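You operate a simulated robot arm through the tools that you are given. There is no shell and no other tool. Be economical: measure what you need, move in short steps, check, and stop when the job is done.

Carry out the task below with a simulated robot arm. There is one attempt and no reset: what you move stays moved.

JOB
Roll the trolley into the cold store, brake it and lock up.
Fine: latch free, door open, brake off, trolley all the way in, brake on, door closed, latch locked; the tray stays on it, the alarm lamp stays out.

The check looks at the end state, three seconds after you hand in, the way a careful person would. Anything else that was tipped, shoved, dropped, spilled or broken makes it a failure.

ROBOT AND FRAMES
A 6-joint arm with a four-finger gripper on a trunk, on a base that drives. Base frame: it is fixed to the floor where the robot stands at the start and does not move with it; the origin is under the middle of the robot, x ahead of it, y to its left, z up. Lengths are in mm, angles in degrees, forces in N, time in s.
Its first joint turns from -166.0 to 166.0 degrees. Places, roughly: cold store box [500, -700, 1200]; cold store door [1100, 400, 1000]; cold store latch [900, 200, 1400]; trolley [800, 600, 600]; trolley brake [500, 700, 800]. Payload 3.67 kg.
The tool frame sits at the grasp point between the pads (the TCP): z along the fingers, y along the line on which they close. The tips reach 28 mm beyond it. The gripper opens to 112 mm. The gripper's body begins 73 mm behind the TCP.
Orientation is that of the tool frame in the base frame, as [roll, pitch, yaw] about the fixed x, y, z axes, in that order (R = Rz(yaw) Ry(pitch) Rx(roll)). With the fingers straight down and closing along the base's y, the tool's x points along the base's -x, its y along +y and its z along -z.

CONTROLS
- The arm moves only by the tool servo_tool. Its argument "steps" is a list that holds one entry, the list of rows, each a list of 7 numbers: the shift along the tool's x, y, z in cm, then the turn, a rotation vector about the tool's x, y, z in degrees, then the gripper command, from -1 (shut) to 1 (fully open), values between in proportion. In form: [[[tx, ty, tz, ax, ay, az, hand], ...]]. A call has 1 to 20 rows; each row shifts and turns the commanded pose from where the row before left it, along the tool's axes as they then stand. Each row takes 0.2 s and may step no farther than 50 mm and 8.6 degrees from the row before; otherwise, or with a gripper value out of range, the whole call is refused. Where a pose cannot be reached the arm comes as near as it can. A force on the tool above 70 N (or 10 N above the force at the start of the call, whichever is more), or a blocked arm, ends the call early, and 0.2 s more pass. Each finger halts on what it meets, pressing with about 38 N; the grip force reading is that of the motor and also rises with nothing between the fingers. The clock runs only during rows and for 0.2 s after the last one: add rows that do not move to give the fingers time. The reply holds the time, the measured pose of the TCP, the force on the tool along the base axes, the opening and the grip force, in the units named above and with some noise, with the torque about the TCP (base axes, N m) and any sound that the robot's microphone picked up.
- Cameras (640 x 400 px; columns grow to the right, rows downward): "scene" is now at [113.3, 215.9, 1343]; the picture's right is [0.00, -1.00, 0.00], its down [-0.44, -0.00, -0.90] and it looks along [0.90, 0.00, -0.44] (base axes); focal length 214 px, centre (320, 200). "wrist" rides on the gripper at [60, -18, -104] in the tool frame; the picture's right is [0.29, 0.96, 0.00], its down [-0.80, 0.24, -0.55] and it looks along [-0.53, 0.16, 0.83] (tool axes); focal length 234 px, centre (320, 200). There is no depth. A picture from a camera that has moved, and an enlarged one, comes with that camera's place and axes in the base frame and with its lens.
- snapshot(camera): a new picture of that camera. No time passes.
- steer(legs): drives the robot by 1 to 6 legs, each [ahead, left, turn to the left] in mm, mm and degrees, along the robot's own axes; the way and the turn of a leg run together, so that a leg with both is an arc; at most 1500 mm and 180 degrees a leg. The arm and the cameras ride along, it lands a little off, and it stops where it bumps. It gives what a move gives.
- aim_head(pan, tilt): turns the head with the scene camera to pan (to the left, within 143 degrees either way) and tilt (down, from -29 to 69), counted from straight ahead of the robot. It gives what a move gives.
- close_up(camera, box): a new picture of the part [left, top, right, bottom] of that camera's present view, enlarged. No time passes.
- sign_off(): hands the job in; it is judged then, once.

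Go step by step. Nothing tells you exact positions but the pictures and the camera data: compare them with the known pose of the tool, close in by small moves and look again before you grip or let go. The budget is 120 turns and 78 pictures, counting those below and the enlarged ones. Unless the task says otherwise, let go and move clear before handing in, and close with one line.

The tools are called after ">>>" as name(argument=value, ...) on one line, values as JSON. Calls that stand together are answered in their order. servo_tool: Moves the arm, as the interface text tells. Its arguments: {"type":"object","properties":{"steps":{"type":"array","items":{"type":"array","items":{"type":"array","items":{"type":"number"}}}}},"required":["steps"]} The other tools are called the same way: steer (legs) drives the base; aim_head (pan, tilt) turns the head that bears the scene camera; snapshot (camera) takes a picture; close_up (camera, box) takes an enlarged picture of a part of a camera's view; sign_off () hands the job in.

At the start:

```text
time_s: 0.0
tcp_pos: [618.8, 81.3, 998.3]
orientation: [180.0, -0.1, 179.9]
contact_force: [0.4, 0.3, -0.2]
ft_torque: [-0.04, 0.0, 0.01]
width: 112.1
finger_force: 0.0
robot x, y, heading: [2.0, 0.2, -0.2]
head pan, tilt: [0.1, 26.1]
```

scene: 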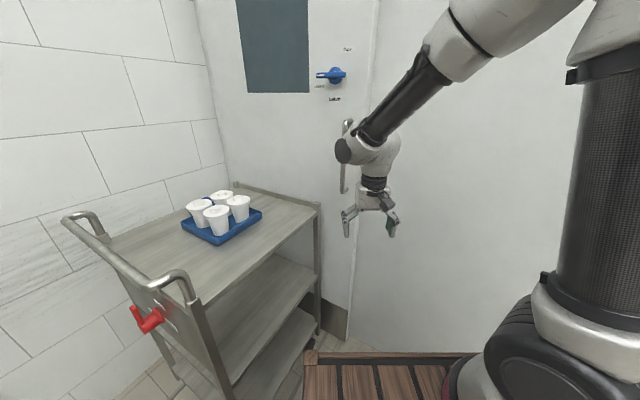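
wrist: 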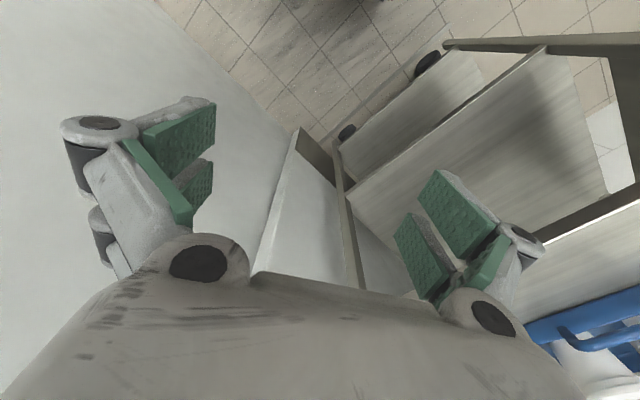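

I see the trolley with a tray of cups on the left, the cold store door behind it with a blue latch and a vertical handle, and a red brake lever on the trolley's push end. First I look closer at the latch and the brake.

>>> close_up(camera="scene", box=[290, 30, 390, 110])

>>> close_up(camera="scene", box=[40, 180, 360, 380])

>>> aim_head(pan=0, tilt=-5)

```text
5.00 times, centred on (340, 70) of scene
camera zoom: at [113.3, 215.9, 1343.0], right [0.0, -1.0, 0.0], down [-0.44, 0.0, -0.9], along [0.9, 0.0, -0.44], focal length 1072 px, centre (220, 850)
```

zoom: 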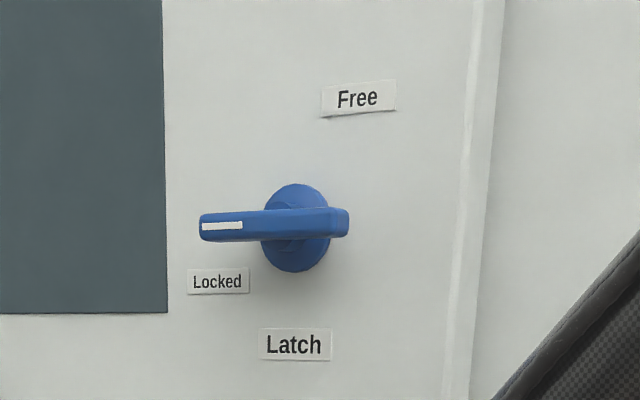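

```text
2.00 times, centred on (200, 280) of scene
camera zoom: at [113.3, 215.9, 1343.0], right [0.0, -1.0, 0.0], down [-0.44, 0.0, -0.9], along [0.9, 0.0, -0.44], focal length 429 px, centre (560, 40)
```

zoom: 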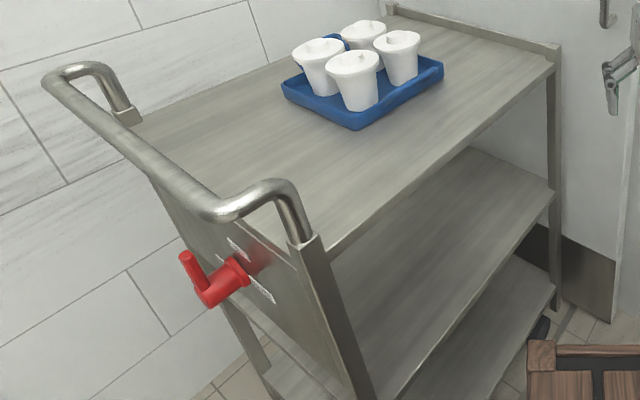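

```text
time_s: 1.0
tcp_pos: [618.8, 80.0, 1000.2]
orientation: [180.0, 0.0, -179.9]
contact_force: [-0.3, -0.6, -0.1]
ft_torque: [0.01, 0.01, -0.01]
width: 111.9
finger_force: 0.1
robot x, y, heading: [1.9, 2.6, 0.1]
head pan, tilt: [0.0, -5.0]
```

The head now looks higher; I take a picture to see the whole door.

>>> snapshot(camera="scene")

>>> aim_head(pan=30, tilt=45)

>>> snapshot(camera="scene")

```text
73 pictures are left
camera scene: at [109.0, 215.7, 1392.9], right [0.0, -1.0, 0.0], down [0.09, 0.0, -1.0], along [1.0, 0.0, 0.09], focal length 214 px, centre (320, 200)
```

scene: 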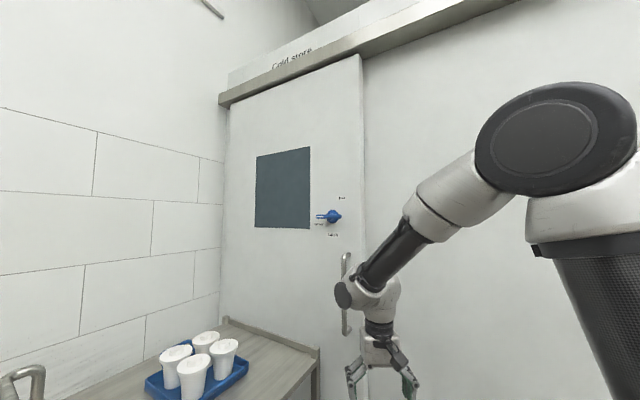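

```text
time_s: 2.1
tcp_pos: [620.2, 80.7, 999.4]
orientation: [180.0, -0.1, 180.0]
contact_force: [-0.1, 0.2, 0.7]
ft_torque: [0.0, 0.01, 0.04]
width: 111.8
finger_force: 0.1
robot x, y, heading: [2.1, -3.5, -0.1]
head pan, tilt: [30.0, 45.0]
```

```text
72 pictures are left
camera scene: at [92.0, 256.4, 1314.3], right [0.5, -0.87, 0.0], down [-0.61, -0.35, -0.71], along [0.61, 0.35, -0.71], focal length 214 px, centre (320, 200)
```

scene: 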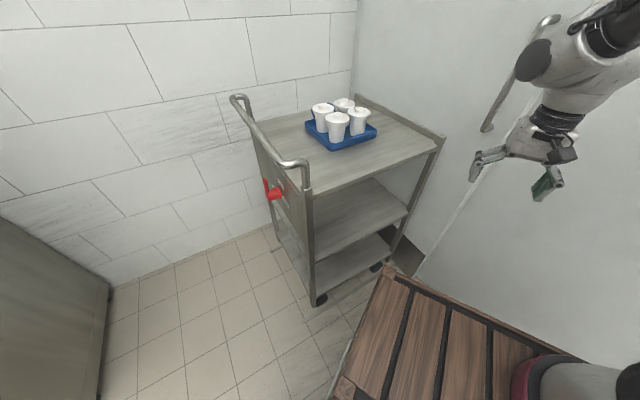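

The door hangs from a rail running to the right, so it seems to slide right. There is a wooden pallet by the robot and something at the left; I look around.

>>> aim_head(pan=110, tilt=40)

>>> snapshot(camera="scene")

>>> aim_head(pan=-60, tilt=30)

>>> snapshot(camera="scene")

>>> aim_head(pan=0, tilt=65)

>>> snapshot(camera="scene")

```text
time_s: 3.7
tcp_pos: [618.9, 81.7, 998.4]
orientation: [180.0, 0.1, -180.0]
contact_force: [0.0, -0.9, 0.0]
ft_torque: [0.0, -0.03, 0.01]
width: 112.1
finger_force: 0.1
robot x, y, heading: [2.9, 0.7, 0.2]
head pan, tilt: [110.0, 40.0]
```

```text
71 pictures are left
camera scene: at [-7.5, 295.6, 1321.5], right [0.94, 0.34, 0.0], down [0.22, -0.6, -0.77], along [-0.26, 0.72, -0.64], focal length 214 px, centre (320, 200)
```

scene: 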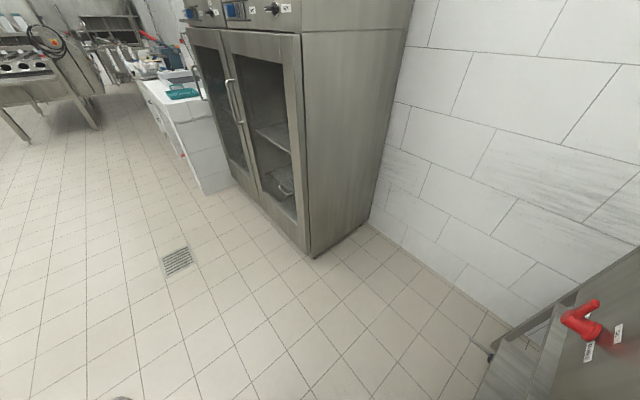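

```text
time_s: 6.2
tcp_pos: [618.8, 80.9, 998.9]
orientation: [179.9, -0.1, -180.0]
contact_force: [-0.3, -0.1, 0.1]
ft_torque: [0.01, -0.03, -0.01]
width: 112.0
finger_force: 0.1
robot x, y, heading: [-0.2, -0.4, -0.2]
head pan, tilt: [-60.0, 30.0]
```

```text
70 pictures are left
camera scene: at [66.8, 137.4, 1336.8], right [-0.87, -0.5, 0.0], down [-0.25, 0.43, -0.87], along [0.43, -0.75, -0.5], focal length 214 px, centre (320, 200)
```

scene: 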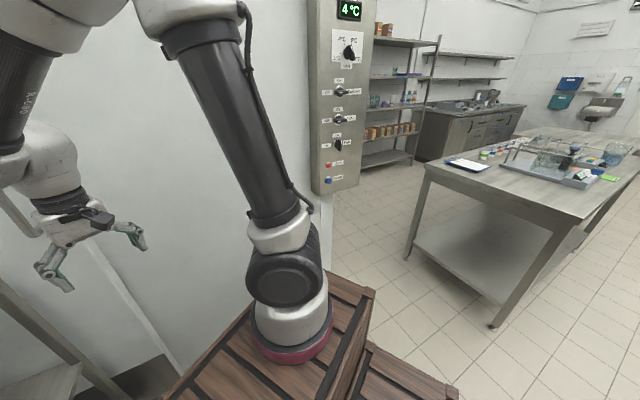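

```text
time_s: 7.5
tcp_pos: [620.4, 80.4, 999.1]
orientation: [-179.9, 0.0, -180.0]
contact_force: [-0.9, 0.0, 0.1]
ft_torque: [0.01, 0.0, -0.02]
width: 112.0
finger_force: 0.1
robot x, y, heading: [-1.1, 3.0, -0.0]
head pan, tilt: [0.0, 65.0]
```

```text
69 pictures are left
camera scene: at [82.2, 215.7, 1289.2], right [0.0, -1.0, 0.0], down [-0.91, 0.0, -0.42], along [0.42, 0.0, -0.91], focal length 214 px, centre (320, 200)
```

scene: 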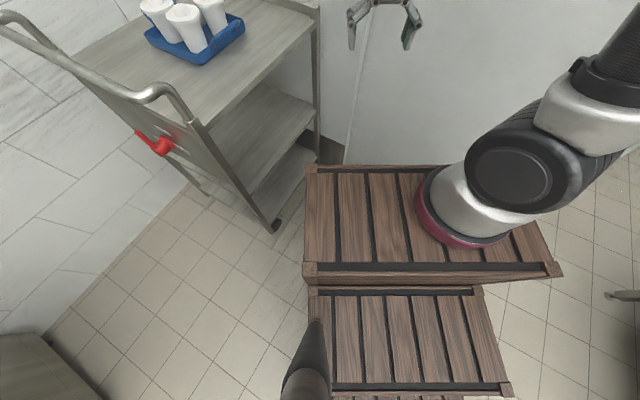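

The room appears turned about 31° to the right relative to my base frame, and the trolley is square to the door. I inspect the control panel, then the signs above the door, for the alarm lamp.

>>> aim_head(pan=-60, tilt=15)

>>> close_up(camera="scene", box=[280, 30, 420, 270])

>>> aim_head(pan=-10, tilt=-25)

>>> snapshot(camera="scene")

```text
time_s: 8.8
tcp_pos: [619.1, 81.7, 998.9]
orientation: [-180.0, -0.1, -180.0]
contact_force: [0.7, 0.1, -0.5]
ft_torque: [-0.01, 0.01, 0.01]
width: 111.8
finger_force: 0.0
robot x, y, heading: [1.6, -3.0, 0.1]
head pan, tilt: [-60.0, 15.0]
```

```text
1.67 times, centred on (350, 150) of scene
camera zoom: at [68.3, 134.8, 1361.0], right [-0.87, -0.5, 0.0], down [-0.13, 0.22, -0.97], along [0.48, -0.84, -0.26], focal length 358 px, centre (270, 283)
```

zoom: 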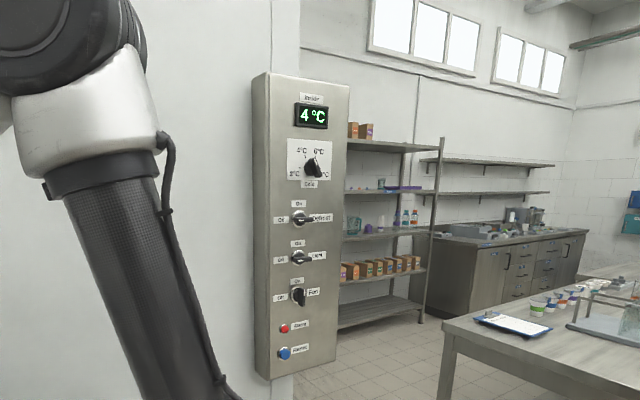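

```text
time_s: 10.0
tcp_pos: [619.1, 80.1, 1000.4]
orientation: [-180.0, 0.1, 180.0]
contact_force: [0.2, -0.7, -0.6]
ft_torque: [0.02, 0.03, 0.01]
width: 112.0
finger_force: 0.0
robot x, y, heading: [1.3, 0.4, 0.1]
head pan, tilt: [-10.0, -25.0]
```

```text
67 pictures are left
camera scene: at [91.5, 203.3, 1420.8], right [-0.17, -0.98, 0.0], down [0.42, -0.07, -0.91], along [0.89, -0.16, 0.42], focal length 214 px, centre (320, 200)
```

scene: 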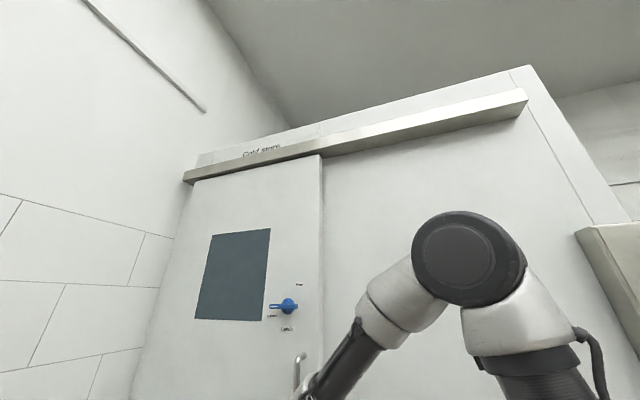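

>>> aim_head(pan=-60, tilt=15)

>>> close_up(camera="scene", box=[310, 50, 390, 260])

>>> close_up(camera="scene", box=[310, 180, 390, 240])

```text
time_s: 11.2
tcp_pos: [619.4, 81.4, 999.0]
orientation: [-180.0, 0.0, -180.0]
contact_force: [0.8, -1.1, 0.3]
ft_torque: [0.03, 0.02, 0.01]
width: 112.0
finger_force: 0.0
robot x, y, heading: [2.0, -1.9, 0.0]
head pan, tilt: [-60.0, 15.0]
```

```text
1.90 times, centred on (350, 155) of scene
camera zoom: at [68.3, 134.8, 1361.1], right [-0.87, -0.5, 0.0], down [-0.13, 0.22, -0.97], along [0.48, -0.84, -0.26], focal length 408 px, centre (263, 286)
```

zoom: 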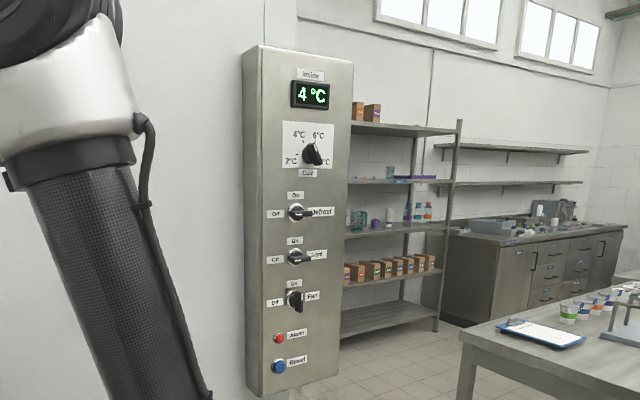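

```text
6.67 times, centred on (350, 210) of scene
camera zoom: at [68.3, 134.8, 1361.1], right [-0.87, -0.5, 0.0], down [-0.13, 0.22, -0.97], along [0.48, -0.84, -0.26], focal length 1430 px, centre (120, 133)
```

zoom: 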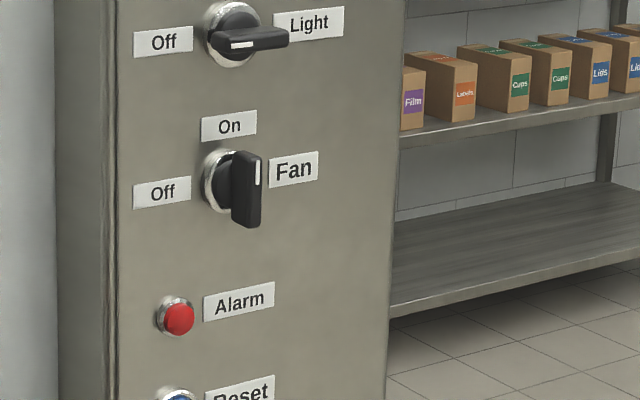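

The alarm lamp is out (dull red), and the fan etc. need no touching. Now the brake labels.

>>> aim_head(pan=50, tilt=40)

>>> snapshot(camera="scene")

```text
time_s: 13.1
tcp_pos: [619.2, 80.4, 1000.5]
orientation: [180.0, -0.1, -180.0]
contact_force: [0.7, -0.7, 0.5]
ft_torque: [-0.03, -0.03, -0.04]
width: 112.2
finger_force: 0.0
robot x, y, heading: [-1.7, 1.9, 0.0]
head pan, tilt: [50.0, 40.0]
```

```text
64 pictures are left
camera scene: at [76.2, 280.8, 1321.5], right [0.77, -0.64, 0.0], down [-0.41, -0.49, -0.77], along [0.49, 0.59, -0.64], focal length 214 px, centre (320, 200)
```

scene: 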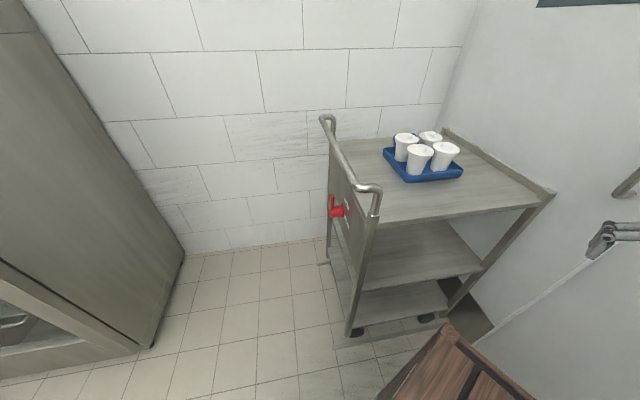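

>>> close_up(camera="scene", box=[310, 180, 374, 230])

>>> steer(legs=[[-400, 0, 0], [0, 900, 0]])

>>> aim_head(pan=-20, tilt=30)

>>> snapshot(camera="scene")

```text
8.00 times, centred on (342, 205) of scene
camera zoom: at [76.2, 280.8, 1321.5], right [0.77, -0.64, 0.0], down [-0.41, -0.49, -0.77], along [0.49, 0.59, -0.64], focal length 1716 px, centre (144, 160)
```

zoom: 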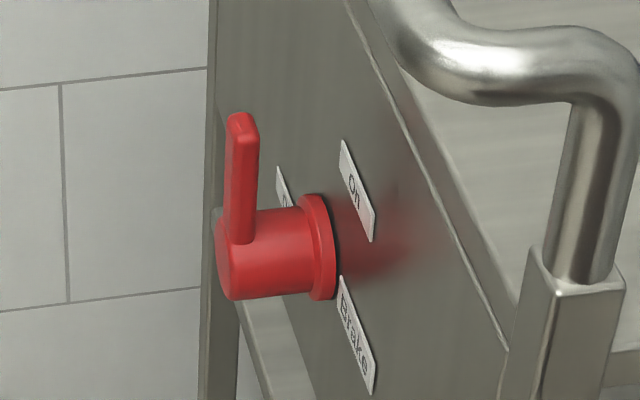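

```text
time_s: 19.1
tcp_pos: [234.9, 872.1, 999.0]
orientation: [179.9, -0.1, -179.5]
contact_force: [-0.7, 0.5, 0.6]
ft_torque: [0.01, 0.0, -0.03]
width: 111.9
finger_force: 0.0
robot x, y, heading: [-385.1, 788.8, 0.6]
head pan, tilt: [50.0, 40.0]
stopped in leg 2: the robot was blocked; the commanded pose is now the measured one
```

```text
time_s: 20.6
tcp_pos: [231.7, 877.5, 999.3]
orientation: [-180.0, 0.0, -179.5]
contact_force: [-0.5, -0.2, -0.1]
ft_torque: [0.01, 0.0, 0.01]
width: 111.9
finger_force: 0.0
robot x, y, heading: [-387.7, 794.4, 0.8]
head pan, tilt: [-20.0, 30.0]
```

```text
62 pictures are left
camera scene: at [-281.5, 976.9, 1336.8], right [-0.33, -0.94, 0.0], down [-0.47, 0.17, -0.87], along [0.82, -0.29, -0.5], focal length 214 px, centre (320, 200)
```

scene: 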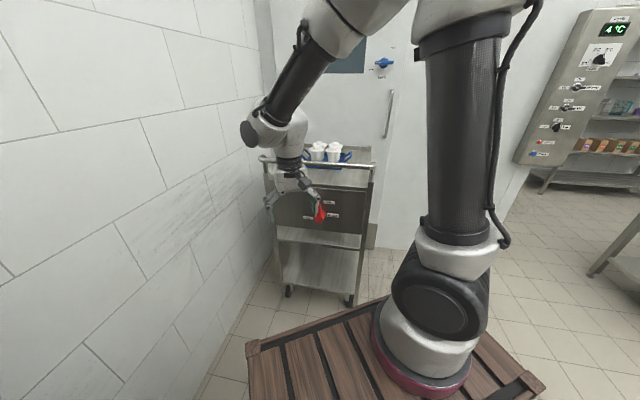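

The brake reads "On" with the lever up; "Off" is on the left side. The base touched something (the cabinet, likely), so I ease away, turn to face the door and then shift left behind the trolley.

>>> steer(legs=[[20, -60, 0], [60, 0, -31.5], [50, 200, 0]])

>>> aim_head(pan=0, tilt=25)

>>> snapshot(camera="scene")

```text
time_s: 23.1
tcp_pos: [266.9, 480.8, 999.9]
orientation: [179.9, -0.1, 150.5]
contact_force: [-1.0, 0.5, -0.5]
ft_torque: [0.03, 0.0, -0.03]
width: 112.0
finger_force: 0.1
robot x, y, heading: [-310.5, 711.7, -29.4]
head pan, tilt: [-20.0, 30.0]
stopped in leg 2: the robot was blocked; the commanded pose is now the measured one
```

```text
time_s: 23.9
tcp_pos: [269.2, 481.3, 1000.0]
orientation: [-180.0, 0.0, 150.5]
contact_force: [-0.2, -0.4, 0.7]
ft_torque: [-0.03, 0.0, 0.05]
width: 112.3
finger_force: 0.1
robot x, y, heading: [-309.2, 715.4, -29.3]
head pan, tilt: [0.0, 25.0]
```

```text
61 pictures are left
camera scene: at [-106.5, 848.6, 1344.8], right [-0.49, -0.87, 0.0], down [-0.37, 0.21, -0.91], along [0.79, -0.45, -0.42], focal length 214 px, centre (320, 200)
```

scene: 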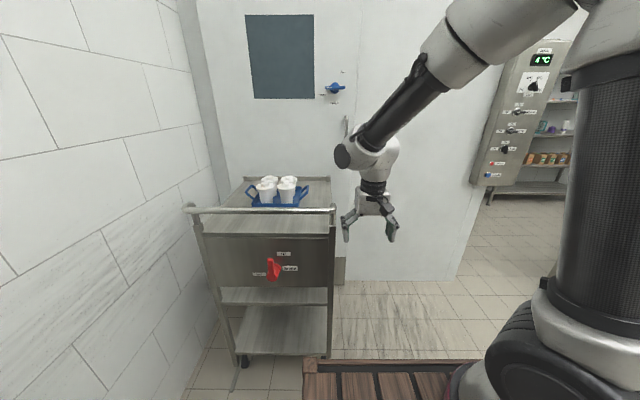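

Robot now faces the door square (room turned about -30°). Brake hub looks to be near forward-u≈85, left-v≈850, z≈790, below the push handle (z≈1030). I level the tool to point forward before moving in.

>>> servo_tool(steps=[[[0, 0, 0, 0, -8.2, 0, 0], [0, 0, 0, 0, -8.2, 0, 0], [0, 0, 0, 0, -8.2, 0, 0], [0, 0, 0, 0, -8.2, 0, 0], [0, 0, 0, 0, -8.2, 0, 0], [0, 0, 0, 0, -8.2, 0, 0], [0, 0, 0, 0, -8.2, 0, 0], [0, 0, 0, 0, -8.2, 0, 0], [0, 0, 0, 0, -8.2, 0, 0], [0, 0, 0, 0, -8.1, 0, 0], [0, 0, 0, 0, -8.1, 0, 0], [0, 0, 0, 0, 0, 0, 0]]])

>>> aim_head(pan=130, tilt=45)

>>> snapshot(camera="scene")

```text
time_s: 26.5
tcp_pos: [421.6, 497.5, 1077.5]
orientation: [-107.9, 89.7, -137.3]
contact_force: [0.0, 0.3, 0.0]
ft_torque: [0.02, -0.01, 0.01]
width: 56.1
finger_force: 0.0
out of reach, approached as far as the arm can: row 3, 4, 5, 6, 7, 8, 9, 10, 11
robot x, y, heading: [-311.1, 714.5, -29.5]
head pan, tilt: [0.0, 25.0]
```

```text
time_s: 28.6
tcp_pos: [422.4, 498.8, 1077.4]
orientation: [-114.7, 89.5, -144.1]
contact_force: [-0.1, -0.8, -0.1]
ft_torque: [0.0, 0.0, -0.01]
width: 56.1
finger_force: 0.0
robot x, y, heading: [-315.2, 717.8, -29.3]
head pan, tilt: [130.0, 45.0]
```

```text
60 pictures are left
camera scene: at [-201.6, 973.9, 1314.2], right [0.98, 0.18, 0.0], down [0.13, -0.7, -0.71], along [-0.13, 0.7, -0.71], focal length 214 px, centre (320, 200)
```

scene: 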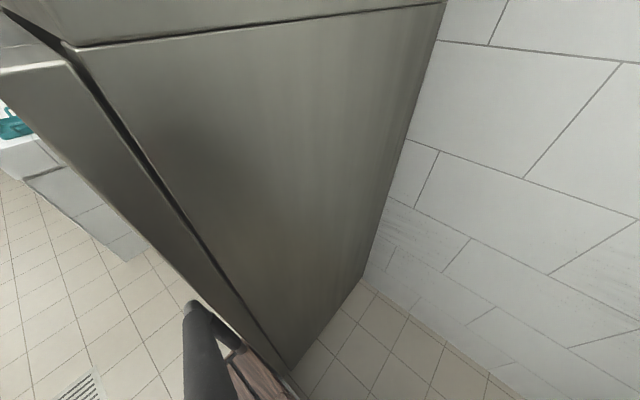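

The tool is level but at its inner reach limit, and the base sits against the cabinet. I tilt the tool to about 45° down, which suits the tight space, and pull it back.

>>> servo_tool(steps=[[[0, 0, 0, 0, 8.5, 0, -1], [0, 0, 0, 0, 8.5, 0, -1], [0, 0, 0, 0, 8.5, 0, -1], [0, 0, 0, 0, 8.5, 0, -1], [0, 0, 0, 0, 8.5, 0, -1], [-3.5, 0, -3.5, 0, 0, 0, -1], [0, 0, -5, 0, 0, 0, -1], [0, 0, -5, 0, 0, 0, -1], [3, 0, -3, 0, 0, 0, -1], [0, 0, 0, 0, 0, 0, -1]]])

```text
time_s: 30.8
tcp_pos: [316.7, 558.5, 1193.8]
orientation: [179.9, 47.6, 150.7]
contact_force: [-0.4, 0.3, 0.2]
ft_torque: [-0.01, -0.02, 0.02]
width: 0.0
finger_force: 35.8
robot x, y, heading: [-312.1, 720.1, -29.2]
head pan, tilt: [130.0, 45.0]
```

>>> steer(legs=[[50, 0, -0.8], [0, 280, 0]])

>>> aim_head(pan=0, tilt=35)

>>> snapshot(camera="scene")

>>> snapshot(camera="wrist")

```text
time_s: 31.9
tcp_pos: [357.7, 524.0, 1191.6]
orientation: [180.0, 47.5, 149.9]
contact_force: [-0.2, 0.4, -0.1]
ft_torque: [0.01, 0.01, 0.01]
width: 0.0
finger_force: 35.5
robot x, y, heading: [-268.6, 684.7, -30.1]
head pan, tilt: [130.0, 45.0]
stopped in leg 1: the robot was blocked; the commanded pose is now the measured one
```

```text
time_s: 34.1
tcp_pos: [356.6, 524.1, 1192.9]
orientation: [179.9, 47.5, 150.0]
contact_force: [0.7, 0.3, -0.8]
ft_torque: [-0.03, -0.03, -0.01]
width: 0.1
finger_force: 35.8
robot x, y, heading: [-272.8, 688.3, -30.1]
head pan, tilt: [0.0, 35.0]
```

```text
59 pictures are left
camera scene: at [-67.7, 821.4, 1329.1], right [-0.5, -0.87, 0.0], down [-0.5, 0.29, -0.82], along [0.71, -0.41, -0.57], focal length 214 px, centre (320, 200)
```

scene: 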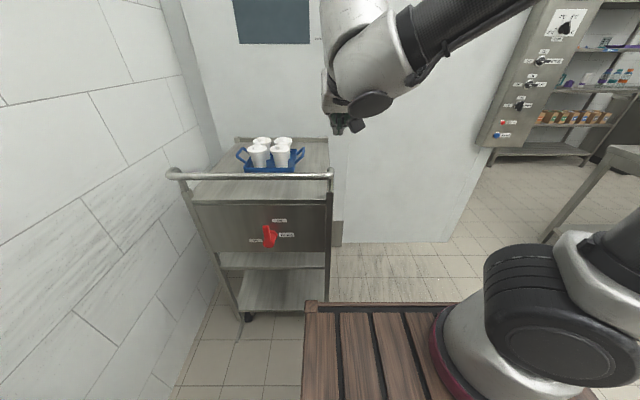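

```text
58 pictures are left
camera wrist: at [246.7, 567.7, 1218.3], right [0.31, 0.93, -0.21], down [0.23, 0.14, 0.96], along [0.92, -0.35, -0.17], focal length 234 px, centre (320, 200)
```

wrist: 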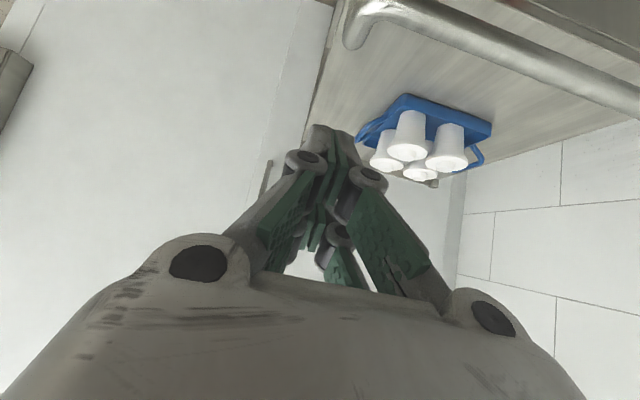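

The base's back-left edge is rubbing the cabinet's corner, so I go right a touch, forward past it, and then left.

>>> steer(legs=[[0, -25, 0], [110, 0, 0], [0, 300, 0]])

>>> snapshot(camera="scene")

```text
time_s: 36.6
tcp_pos: [485.8, 553.6, 1192.8]
orientation: [-179.9, 47.5, 155.0]
contact_force: [0.6, -0.3, 0.1]
ft_torque: [-0.02, 0.01, -0.03]
width: 0.0
finger_force: 35.7
robot x, y, heading: [-153.6, 658.1, -25.0]
head pan, tilt: [0.0, 35.0]
stopped in leg 3: the robot was blocked; the commanded pose is now the measured one
```

```text
57 pictures are left
camera scene: at [36.3, 810.7, 1329.1], right [-0.42, -0.91, 0.0], down [-0.52, 0.24, -0.82], along [0.74, -0.35, -0.57], focal length 214 px, centre (320, 200)
```

scene: 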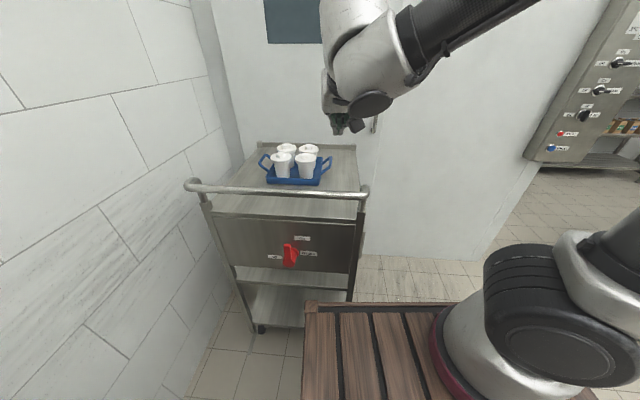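

Still blocked at the back left; I look down there.

>>> aim_head(pan=143, tilt=60)

>>> snapshot(camera="scene")

>>> aim_head(pan=100, tilt=66)

>>> snapshot(camera="scene")

```text
time_s: 38.9
tcp_pos: [485.3, 553.0, 1192.5]
orientation: [179.9, 47.6, 154.9]
contact_force: [-0.1, -1.0, -1.3]
ft_torque: [0.0, -0.01, 0.0]
width: 0.0
finger_force: 35.5
robot x, y, heading: [-156.2, 660.3, -25.1]
head pan, tilt: [143.0, 60.0]
```

```text
56 pictures are left
camera scene: at [-74.8, 906.7, 1294.8], right [0.88, 0.47, 0.0], down [0.41, -0.76, -0.5], along [-0.23, 0.44, -0.87], focal length 214 px, centre (320, 200)
```

scene: 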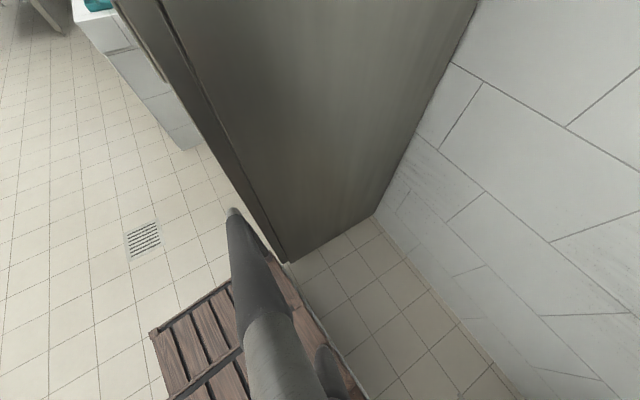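

```text
time_s: 40.0
tcp_pos: [485.5, 553.4, 1193.6]
orientation: [-180.0, 47.5, 155.0]
contact_force: [0.0, 0.2, 0.5]
ft_torque: [0.02, 0.02, 0.02]
width: 0.0
finger_force: 35.6
robot x, y, heading: [-153.8, 659.7, -24.9]
head pan, tilt: [100.0, 66.0]
```

```text
55 pictures are left
camera scene: at [-28.2, 905.3, 1288.2], right [0.97, -0.26, 0.0], down [-0.24, -0.88, -0.41], along [0.1, 0.39, -0.91], focal length 214 px, centre (320, 200)
```

scene: 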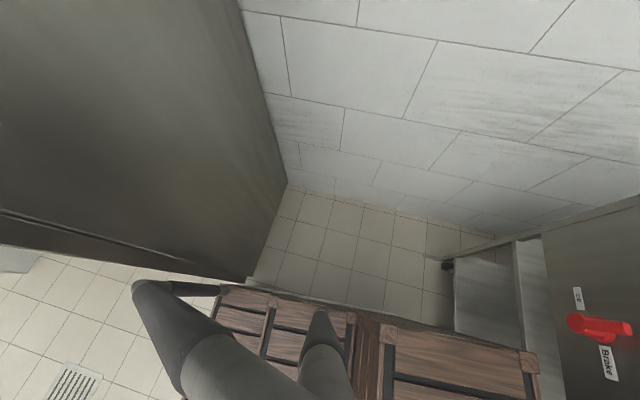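

The base is two wooden crates about 530 mm wide and long behind, too tight between cabinet and trolley. Better lane: stand right of the trolley (v≈300) and reach over to the left; from there brake, door and pushing are all reachable.

>>> steer(legs=[[0, -204, 0], [0, 0, -5], [40, 0, 0]])

>>> aim_head(pan=30, tilt=30)

>>> snapshot(camera="scene")

```text
time_s: 42.6
tcp_pos: [421.0, 287.0, 1192.4]
orientation: [-179.9, 47.5, 149.8]
contact_force: [-0.1, 0.2, -0.9]
ft_torque: [-0.04, 0.01, -0.04]
width: 0.0
finger_force: 35.6
robot x, y, heading: [-207.6, 451.1, -30.2]
head pan, tilt: [100.0, 66.0]
```

```text
time_s: 44.0
tcp_pos: [420.6, 286.3, 1190.6]
orientation: [179.9, 47.6, 149.7]
contact_force: [0.6, -0.1, 0.2]
ft_torque: [-0.01, 0.0, 0.0]
width: 0.0
finger_force: 35.9
robot x, y, heading: [-205.0, 452.5, -30.3]
head pan, tilt: [30.0, 30.0]
```

```text
54 pictures are left
camera scene: at [10.9, 629.0, 1336.8], right [0.0, -1.0, 0.0], down [-0.5, 0.0, -0.87], along [0.87, 0.0, -0.5], focal length 214 px, centre (320, 200)
```

scene: 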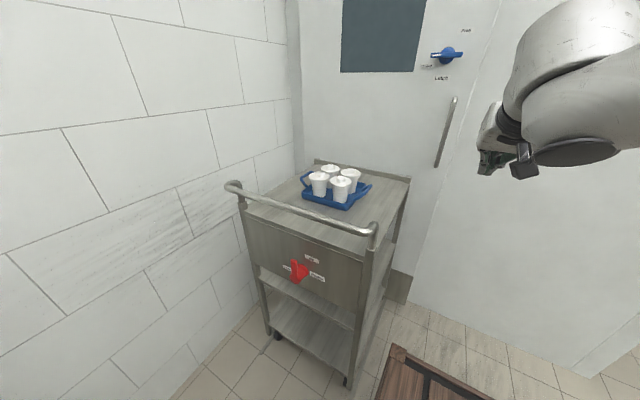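

Good view from here. Triangulating against the first picture: latch hub ≈ (958,163,1405), door handle bar ≈ u 706, v 552, z 1003–1262. I zoom on the brake.

>>> close_up(camera="scene", box=[270, 240, 350, 290])

```text
8.00 times, centred on (310, 265) of scene
camera zoom: at [10.9, 629.0, 1336.8], right [0.0, -1.0, 0.0], down [-0.5, 0.0, -0.87], along [0.87, 0.0, -0.5], focal length 1716 px, centre (400, -320)
```

zoom: 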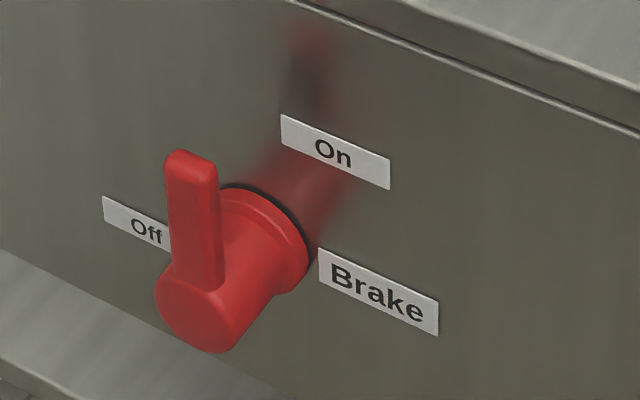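

Brake: hub axis ≈ v 862, z 755; lever tip z ≈ 848 at u ≈ 78. I swing the tool left over the trolley, high, then back behind its handle.

>>> servo_tool(steps=[[[0, 4.5, 0, 0, 0, 0, 0], [0, 4.5, 0, 0, 0, 0, 0], [0, 4.5, 0, 0, 0, 0, 0], [0, 4.5, 0, 0, 0, 0, 0], [0, 4.5, 0, 0, 0, 0, 0], [0, 4.5, 0, 0, 0, 0, 0], [0, 4.5, 0, 0, 0, 0, 0], [0, 4.5, 0, 0, 0, 0, 0], [0, 4.5, 0, 0, 0, 0, 0], [3.25, 0, -3.54, 0, 0, 0, 0], [3.25, 0, -3.54, 0, 0, 0, 0], [3.25, 0, -3.54, 0, 0, 0, 0], [3.25, 0, -3.54, 0, 0, 0, 0], [3.25, 0, -3.54, 0, 0, 0, 0]]])

```text
time_s: 47.0
tcp_pos: [418.9, 759.4, 1189.2]
orientation: [179.9, 47.4, 149.7]
contact_force: [0.1, -0.4, 0.0]
ft_torque: [0.03, 0.04, 0.02]
width: 56.0
finger_force: 0.1
robot x, y, heading: [-207.5, 450.6, -30.1]
head pan, tilt: [30.0, 30.0]
```

>>> servo_tool(steps=[[[0, 0, 0, 0, -8.5, 0, 0], [0, 0, 0, 0, -8.5, 0, 0], [0, 0, 0, 0, -8.5, 0, 0], [0, 0, 0, 0, -8.5, 0, 0], [0, 0, 0, 0, -8.4, 0, 0], [4.5, 0, 0, 0, 0, 0, 0], [4.5, 0, 0, 0, 0, 0, 0], [4.5, 0, 0, 0, 0, 0, 0], [4.5, 0, 0, 0, 0, 0, 0], [4.5, 0, 0, 0, 0, 0, 0]]])

>>> snapshot(camera="scene")

```text
time_s: 49.2
tcp_pos: [417.5, 757.1, 969.3]
orientation: [160.9, 89.8, 130.6]
contact_force: [0.5, -0.5, -0.1]
ft_torque: [0.01, 0.04, 0.03]
width: 55.9
finger_force: 0.1
robot x, y, heading: [-208.0, 452.5, -30.1]
head pan, tilt: [30.0, 30.0]
```

```text
52 pictures are left
camera scene: at [10.8, 628.9, 1336.9], right [0.0, -1.0, 0.0], down [-0.5, 0.0, -0.87], along [0.87, 0.0, -0.5], focal length 214 px, centre (320, 200)
```

scene: 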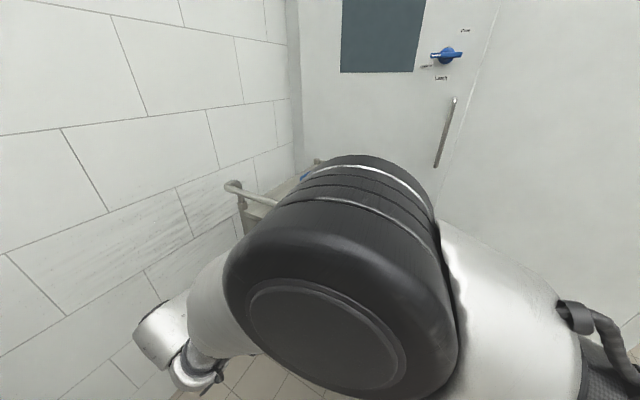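

>>> servo_tool(steps=[[[4.8, 0, 0, 0, 0, 0, 0], [4.8, 0, 0, 0, 0, 0, 0], [4.8, 0, 0, 0, 0, 0, 0], [0, 0, 0, 0, 0, 0, 0]]])

>>> snapshot(camera="wrist")

>>> snapshot(camera="scene")

```text
time_s: 50.2
tcp_pos: [417.8, 759.1, 823.5]
orientation: [-174.9, 89.9, 154.9]
contact_force: [-0.1, 0.0, -0.1]
ft_torque: [0.07, 0.0, -0.04]
width: 56.2
finger_force: 0.2
robot x, y, heading: [-206.0, 454.4, -30.1]
head pan, tilt: [30.0, 30.0]
```

```text
51 pictures are left
camera wrist: at [319.3, 796.9, 762.9], right [0.48, 0.83, -0.29], down [-0.36, 0.49, 0.8], along [0.8, -0.28, 0.53], focal length 234 px, centre (320, 200)
```

wrist: 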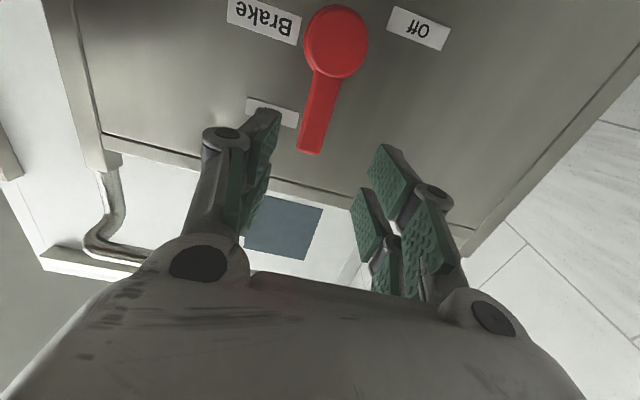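

```text
50 pictures are left
camera scene: at [11.0, 629.1, 1336.8], right [0.0, -1.0, 0.0], down [-0.5, 0.0, -0.87], along [0.87, 0.0, -0.5], focal length 214 px, centre (320, 200)
```

scene: 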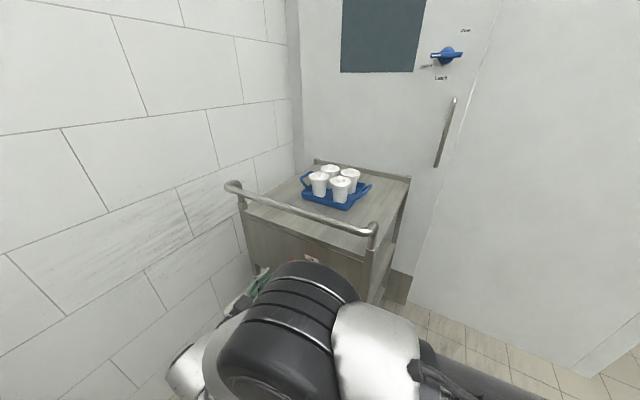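

The lever stands right ahead between the open fingers (hub v≈859, z≈758). I advance onto it and grip.

>>> servo_tool(steps=[[[0.8, -0.5, 2.5, 0, 0, 0, 0], [0, 0, 2.5, 0, 0, 0, 0], [0, 0, 2.5, 0, 0, 0, 0], [0, 0, 2, 0, 0, 0, 0], [0, 0, 0, 0, 0, 0, 0]]])

>>> snapshot(camera="wrist")

```text
time_s: 51.4
tcp_pos: [495.9, 707.0, 814.9]
orientation: [-158.2, 90.0, 171.6]
contact_force: [0.9, 0.2, -0.1]
ft_torque: [0.03, -0.02, 0.0]
width: 55.9
finger_force: 0.0
robot x, y, heading: [-206.3, 451.9, -30.3]
head pan, tilt: [30.0, 30.0]
```

```text
49 pictures are left
camera wrist: at [397.2, 743.6, 755.0], right [0.48, 0.83, -0.29], down [-0.36, 0.49, 0.8], along [0.8, -0.28, 0.53], focal length 234 px, centre (320, 200)
```

wrist: 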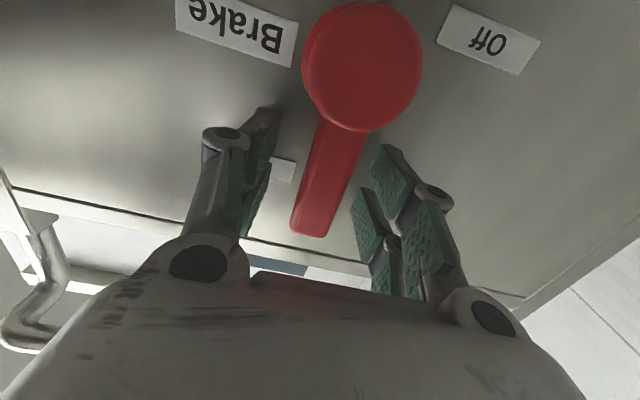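

>>> servo_tool(steps=[[[0, 0, 0, 0, 0, 0, -0.5], [0, 0, 0, 0, 0, 0, -1], [0, 0, 0, 0, 0, 0, -1], [0, 0, 0, 0, 0, 0, -1]]])

```text
time_s: 52.4
tcp_pos: [496.6, 706.6, 815.6]
orientation: [-170.2, 89.9, 159.6]
contact_force: [3.5, 2.5, -0.5]
ft_torque: [0.15, -0.09, 0.02]
width: 20.6
finger_force: 44.8
robot x, y, heading: [-205.5, 453.3, -30.4]
head pan, tilt: [30.0, 30.0]
```

Gripped (20.6 mm). I turn the lever from On (up) to Off (left) along its arc.

>>> servo_tool(steps=[[[0.06, 0.825, 0, 0, 0, -8.18, -1], [0.06, 0.825, 0, 0, 0, -8.18, -1], [0.06, 0.825, 0, 0, 0, -8.18, -1], [0, 0, 0, 0, 0, 0, -1]]])

```text
time_s: 53.4
tcp_pos: [508.1, 727.1, 811.5]
orientation: [-90.1, 65.4, -120.4]
contact_force: [-2.4, 2.4, 8.5]
ft_torque: [0.27, 0.77, -0.45]
width: 20.5
finger_force: 44.7
robot x, y, heading: [-203.4, 453.5, -30.3]
head pan, tilt: [30.0, 30.0]
```

>>> servo_tool(steps=[[[0.06, 0.825, 0, 0, 0, -8.18, -1], [0.06, 0.825, 0, 0, 0, -8.18, -1], [0.06, 0.825, 0, 0, 0, -8.18, -1], [0.06, 0.825, 0, 0, 0, -8.18, -1], [0.06, 0.825, 0, 0, 0, -8.18, -1], [0.06, 0.825, 0, 0, 0, -8.18, -1], [0.06, 0.825, 0, 0, 0, -8.18, -1], [0.06, 0.825, 0, 0, 0, -8.18, -1], [0, 0, 0, 0, 0, 0, -1]]])

>>> snapshot(camera="wrist")

```text
time_s: 55.4
tcp_pos: [524.0, 754.5, 759.4]
orientation: [-90.0, 0.0, -120.4]
contact_force: [2.3, -13.6, 32.0]
ft_torque: [-0.95, 0.51, -0.1]
width: 20.7
finger_force: 44.9
robot x, y, heading: [-206.0, 455.5, -30.1]
head pan, tilt: [30.0, 30.0]
```

```text
48 pictures are left
camera wrist: at [404.0, 755.9, 777.2], right [-0.15, -0.25, -0.96], down [-0.08, 0.97, -0.24], along [0.99, 0.04, -0.16], focal length 234 px, centre (320, 200)
```

wrist: 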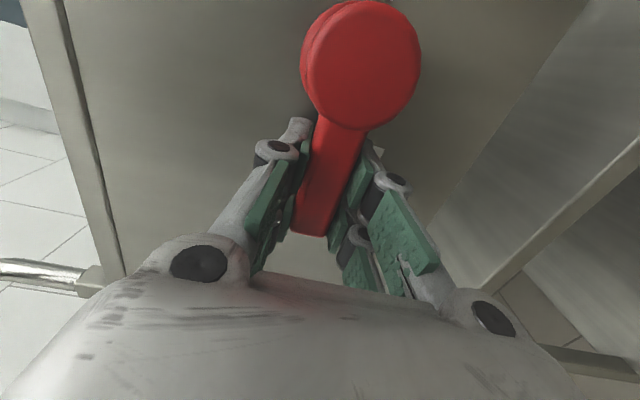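

The lever now points to "Off". I release, back straight out and check.

>>> servo_tool(steps=[[[0, 0, 0, 0, 0, 0, 0.2], [0, 0, 0, 0, 0, 0, 0.2], [0, 0, -4, 0, 0, 0, 0.2], [0, 0, -4.5, 0, 0, 0, 0], [0, 0, -4.5, 0, 0, 0, 0], [0, 0, 0, 0, 0, 0, 0]]])

>>> snapshot(camera="wrist")

```text
time_s: 56.8
tcp_pos: [412.8, 819.3, 760.0]
orientation: [-90.1, 0.0, -120.3]
contact_force: [0.7, 0.0, 0.8]
ft_torque: [0.02, 0.0, -0.01]
width: 55.8
finger_force: 0.1
robot x, y, heading: [-208.1, 454.9, -30.0]
head pan, tilt: [30.0, 30.0]
```

```text
47 pictures are left
camera wrist: at [292.2, 819.1, 778.2], right [-0.15, -0.25, -0.96], down [-0.08, 0.97, -0.24], along [0.99, 0.04, -0.16], focal length 234 px, centre (320, 200)
```

wrist: 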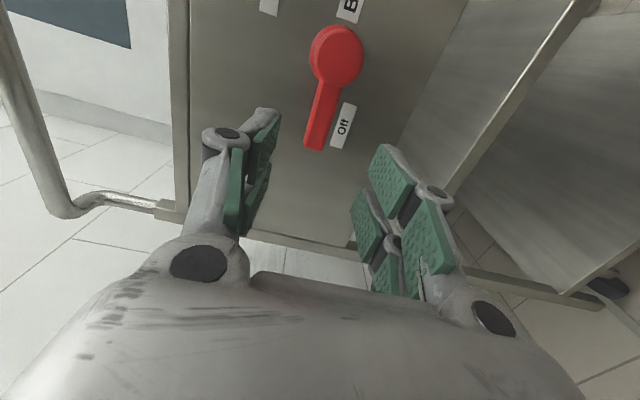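

Brake is off. Next I raise the arm clear, then drive forward to the latch.

>>> servo_tool(steps=[[[0, -4.9, -1, 0, 0, 0, 0], [0, -4.9, 0, 0, 0, 0, 0], [0, -4.9, 0, 0, 0, 0, 0], [0, -4.9, 0, 0, 0, 0, 0], [0, -4.9, 0, 0, 0, 0, 0], [1.8, -4.6, 0, 0, 0, 0, 0], [1.8, -4.6, 0, 0, 0, 0, 0], [1.8, -4.6, 0, 0, 0, 0, 0], [1.8, -4.6, 0, 0, 0, 0, 0], [1.8, -4.6, 0, 0, 0, 0, 0], [1.8, -4.6, 0, 0, 0, 0, 0], [1.8, -4.6, 0, 0, 0, 0, 0], [1.8, -4.6, 0, 0, 0, 0, 0], [1.8, -4.6, 0, 0, 0, 0, 0], [0, 0, 0, 0, 0, 0, 0]]])

>>> steer(legs=[[400, 0, 0]])

>>> snapshot(camera="scene")

>>> snapshot(camera="wrist")

```text
time_s: 60.0
tcp_pos: [320.7, 688.1, 1418.3]
orientation: [-90.2, -0.1, -120.2]
contact_force: [0.2, 0.4, -1.7]
ft_torque: [0.0, -0.04, -0.03]
width: 55.7
finger_force: 0.0
robot x, y, heading: [-205.0, 451.4, -30.2]
head pan, tilt: [30.0, 30.0]
```

```text
time_s: 62.5
tcp_pos: [673.6, 485.4, 1418.2]
orientation: [-90.1, 0.0, -120.0]
contact_force: [-0.6, 0.3, -0.9]
ft_torque: [0.02, 0.0, 0.0]
width: 56.2
finger_force: 0.0
robot x, y, heading: [145.8, 247.0, -30.0]
head pan, tilt: [30.0, 30.0]
```

```text
46 pictures are left
camera scene: at [363.2, 425.3, 1336.8], right [0.0, -1.0, 0.0], down [-0.5, 0.0, -0.87], along [0.87, 0.0, -0.5], focal length 214 px, centre (320, 200)
```

scene: 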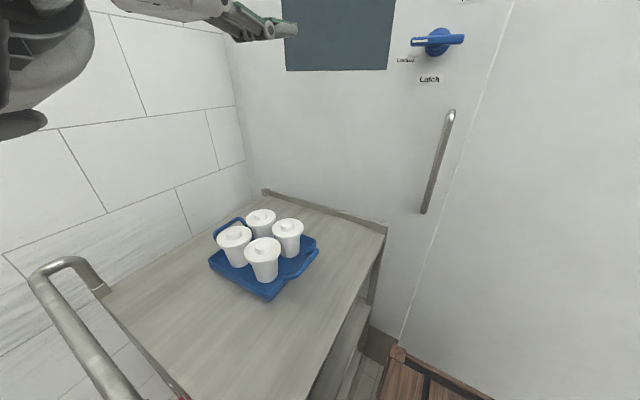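

```text
45 pictures are left
camera wrist: at [553.4, 486.0, 1436.0], right [-0.15, -0.25, -0.96], down [-0.08, 0.97, -0.24], along [0.99, 0.04, -0.16], focal length 234 px, centre (320, 200)
```

wrist: 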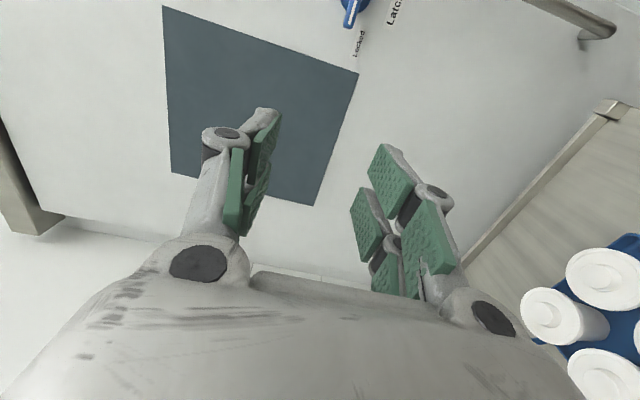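

Latch lever is at about u 700–740, v 618 (hub), z 1403. I approach to about 100 mm short and look with the wrist camera.

>>> servo_tool(steps=[[[1.4, 0.22, 3.8, 0, 0, 0, 0], [1.4, 0.22, 3.8, 0, 0, 0, 0], [1.4, 0.22, 3.8, 0, 0, 0, 0], [1.4, 0.22, 3.8, 0, 0, 0, 0], [1.4, 0.22, 3.8, 0, 0, 0, 0], [1.4, 0.22, 3.8, 0, 0, 0, 0], [1.4, 0.22, 3.8, 0, 0, 0, 0], [0, 0, 0, 0, 0, 0, 0]]])

>>> snapshot(camera="wrist")

>>> snapshot(camera="scene")

```text
time_s: 64.3
tcp_pos: [854.9, 268.0, 1400.7]
orientation: [-90.1, 0.0, -120.1]
contact_force: [0.3, -0.1, 0.5]
ft_torque: [0.02, 0.01, 0.0]
width: 55.8
finger_force: 0.1
robot x, y, heading: [139.7, 247.2, -30.2]
head pan, tilt: [30.0, 30.0]
```

```text
44 pictures are left
camera wrist: at [735.9, 268.3, 1418.5], right [-0.15, -0.25, -0.96], down [-0.08, 0.97, -0.24], along [0.99, 0.04, -0.16], focal length 234 px, centre (320, 200)
```

wrist: 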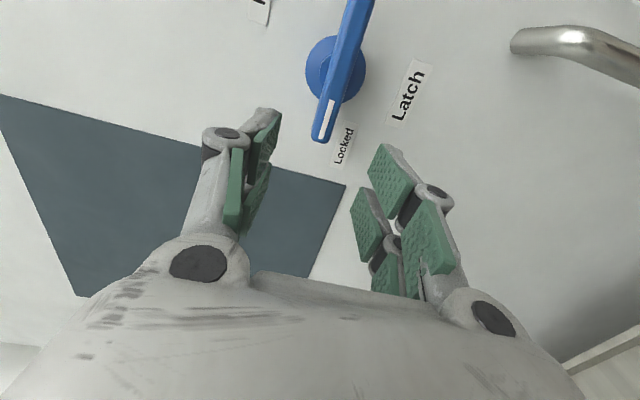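

```text
43 pictures are left
camera scene: at [363.2, 425.2, 1336.8], right [0.0, -1.0, 0.0], down [-0.5, 0.0, -0.87], along [0.87, 0.0, -0.5], focal length 214 px, centre (320, 200)
```

scene: 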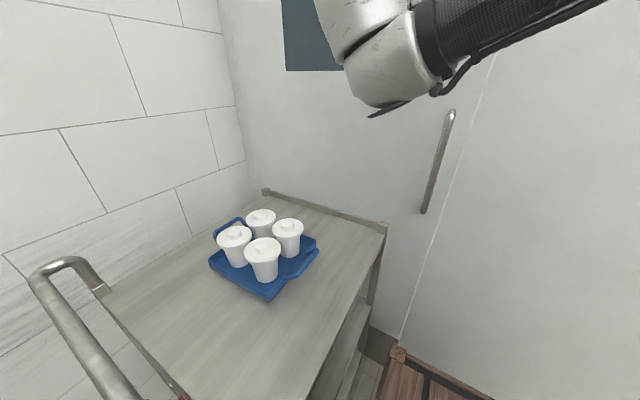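

>>> servo_tool(steps=[[[1.1, 0.2, 2, 0, 0, 0, 0], [1.1, 0, 2, 0, 0, 0, 0], [0, 0, 0, 0, 0, 0, 0]]])

>>> snapshot(camera="wrist")

```text
time_s: 65.1
tcp_pos: [878.0, 228.3, 1398.7]
orientation: [-90.1, 0.1, -120.0]
contact_force: [0.1, -0.7, 0.5]
ft_torque: [0.02, -0.02, 0.0]
width: 56.2
finger_force: 0.1
robot x, y, heading: [146.6, 251.9, -29.9]
head pan, tilt: [30.0, 30.0]
```

```text
42 pictures are left
camera wrist: at [758.4, 228.9, 1418.0], right [-0.15, -0.25, -0.96], down [-0.08, 0.97, -0.24], along [0.99, 0.04, -0.16], focal length 234 px, centre (320, 200)
```

wrist: 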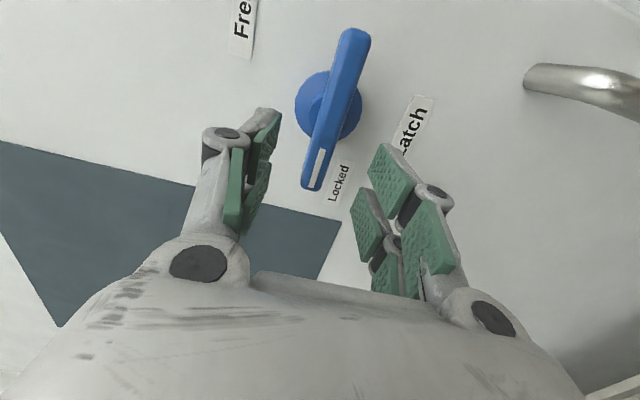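

>>> servo_tool(steps=[[[0, 0, 1, 0, 0, 0, 0], [0, 0, 1, 0, 0, 0, 0], [0, 0, 0, 0, 0, 0, 0]]])

>>> snapshot(camera="wrist")

```text
time_s: 65.9
tcp_pos: [894.9, 218.4, 1399.7]
orientation: [-90.1, 0.0, -120.0]
contact_force: [-0.3, -0.4, 1.0]
ft_torque: [0.03, 0.0, -0.04]
width: 56.1
finger_force: 0.0
robot x, y, heading: [147.2, 247.6, -30.3]
head pan, tilt: [30.0, 30.0]
```

```text
41 pictures are left
camera wrist: at [775.7, 219.1, 1418.5], right [-0.15, -0.25, -0.96], down [-0.08, 0.97, -0.24], along [0.99, 0.04, -0.16], focal length 234 px, centre (320, 200)
```

wrist: 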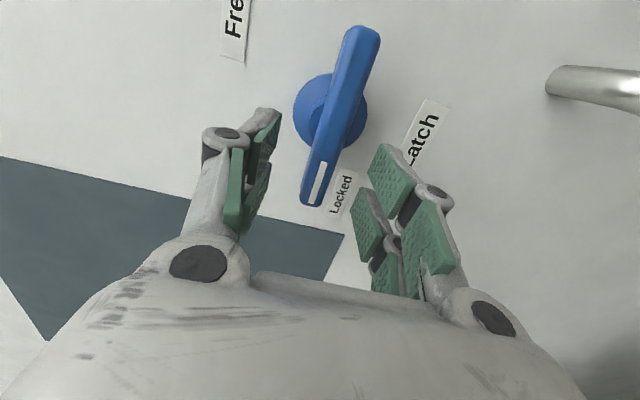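

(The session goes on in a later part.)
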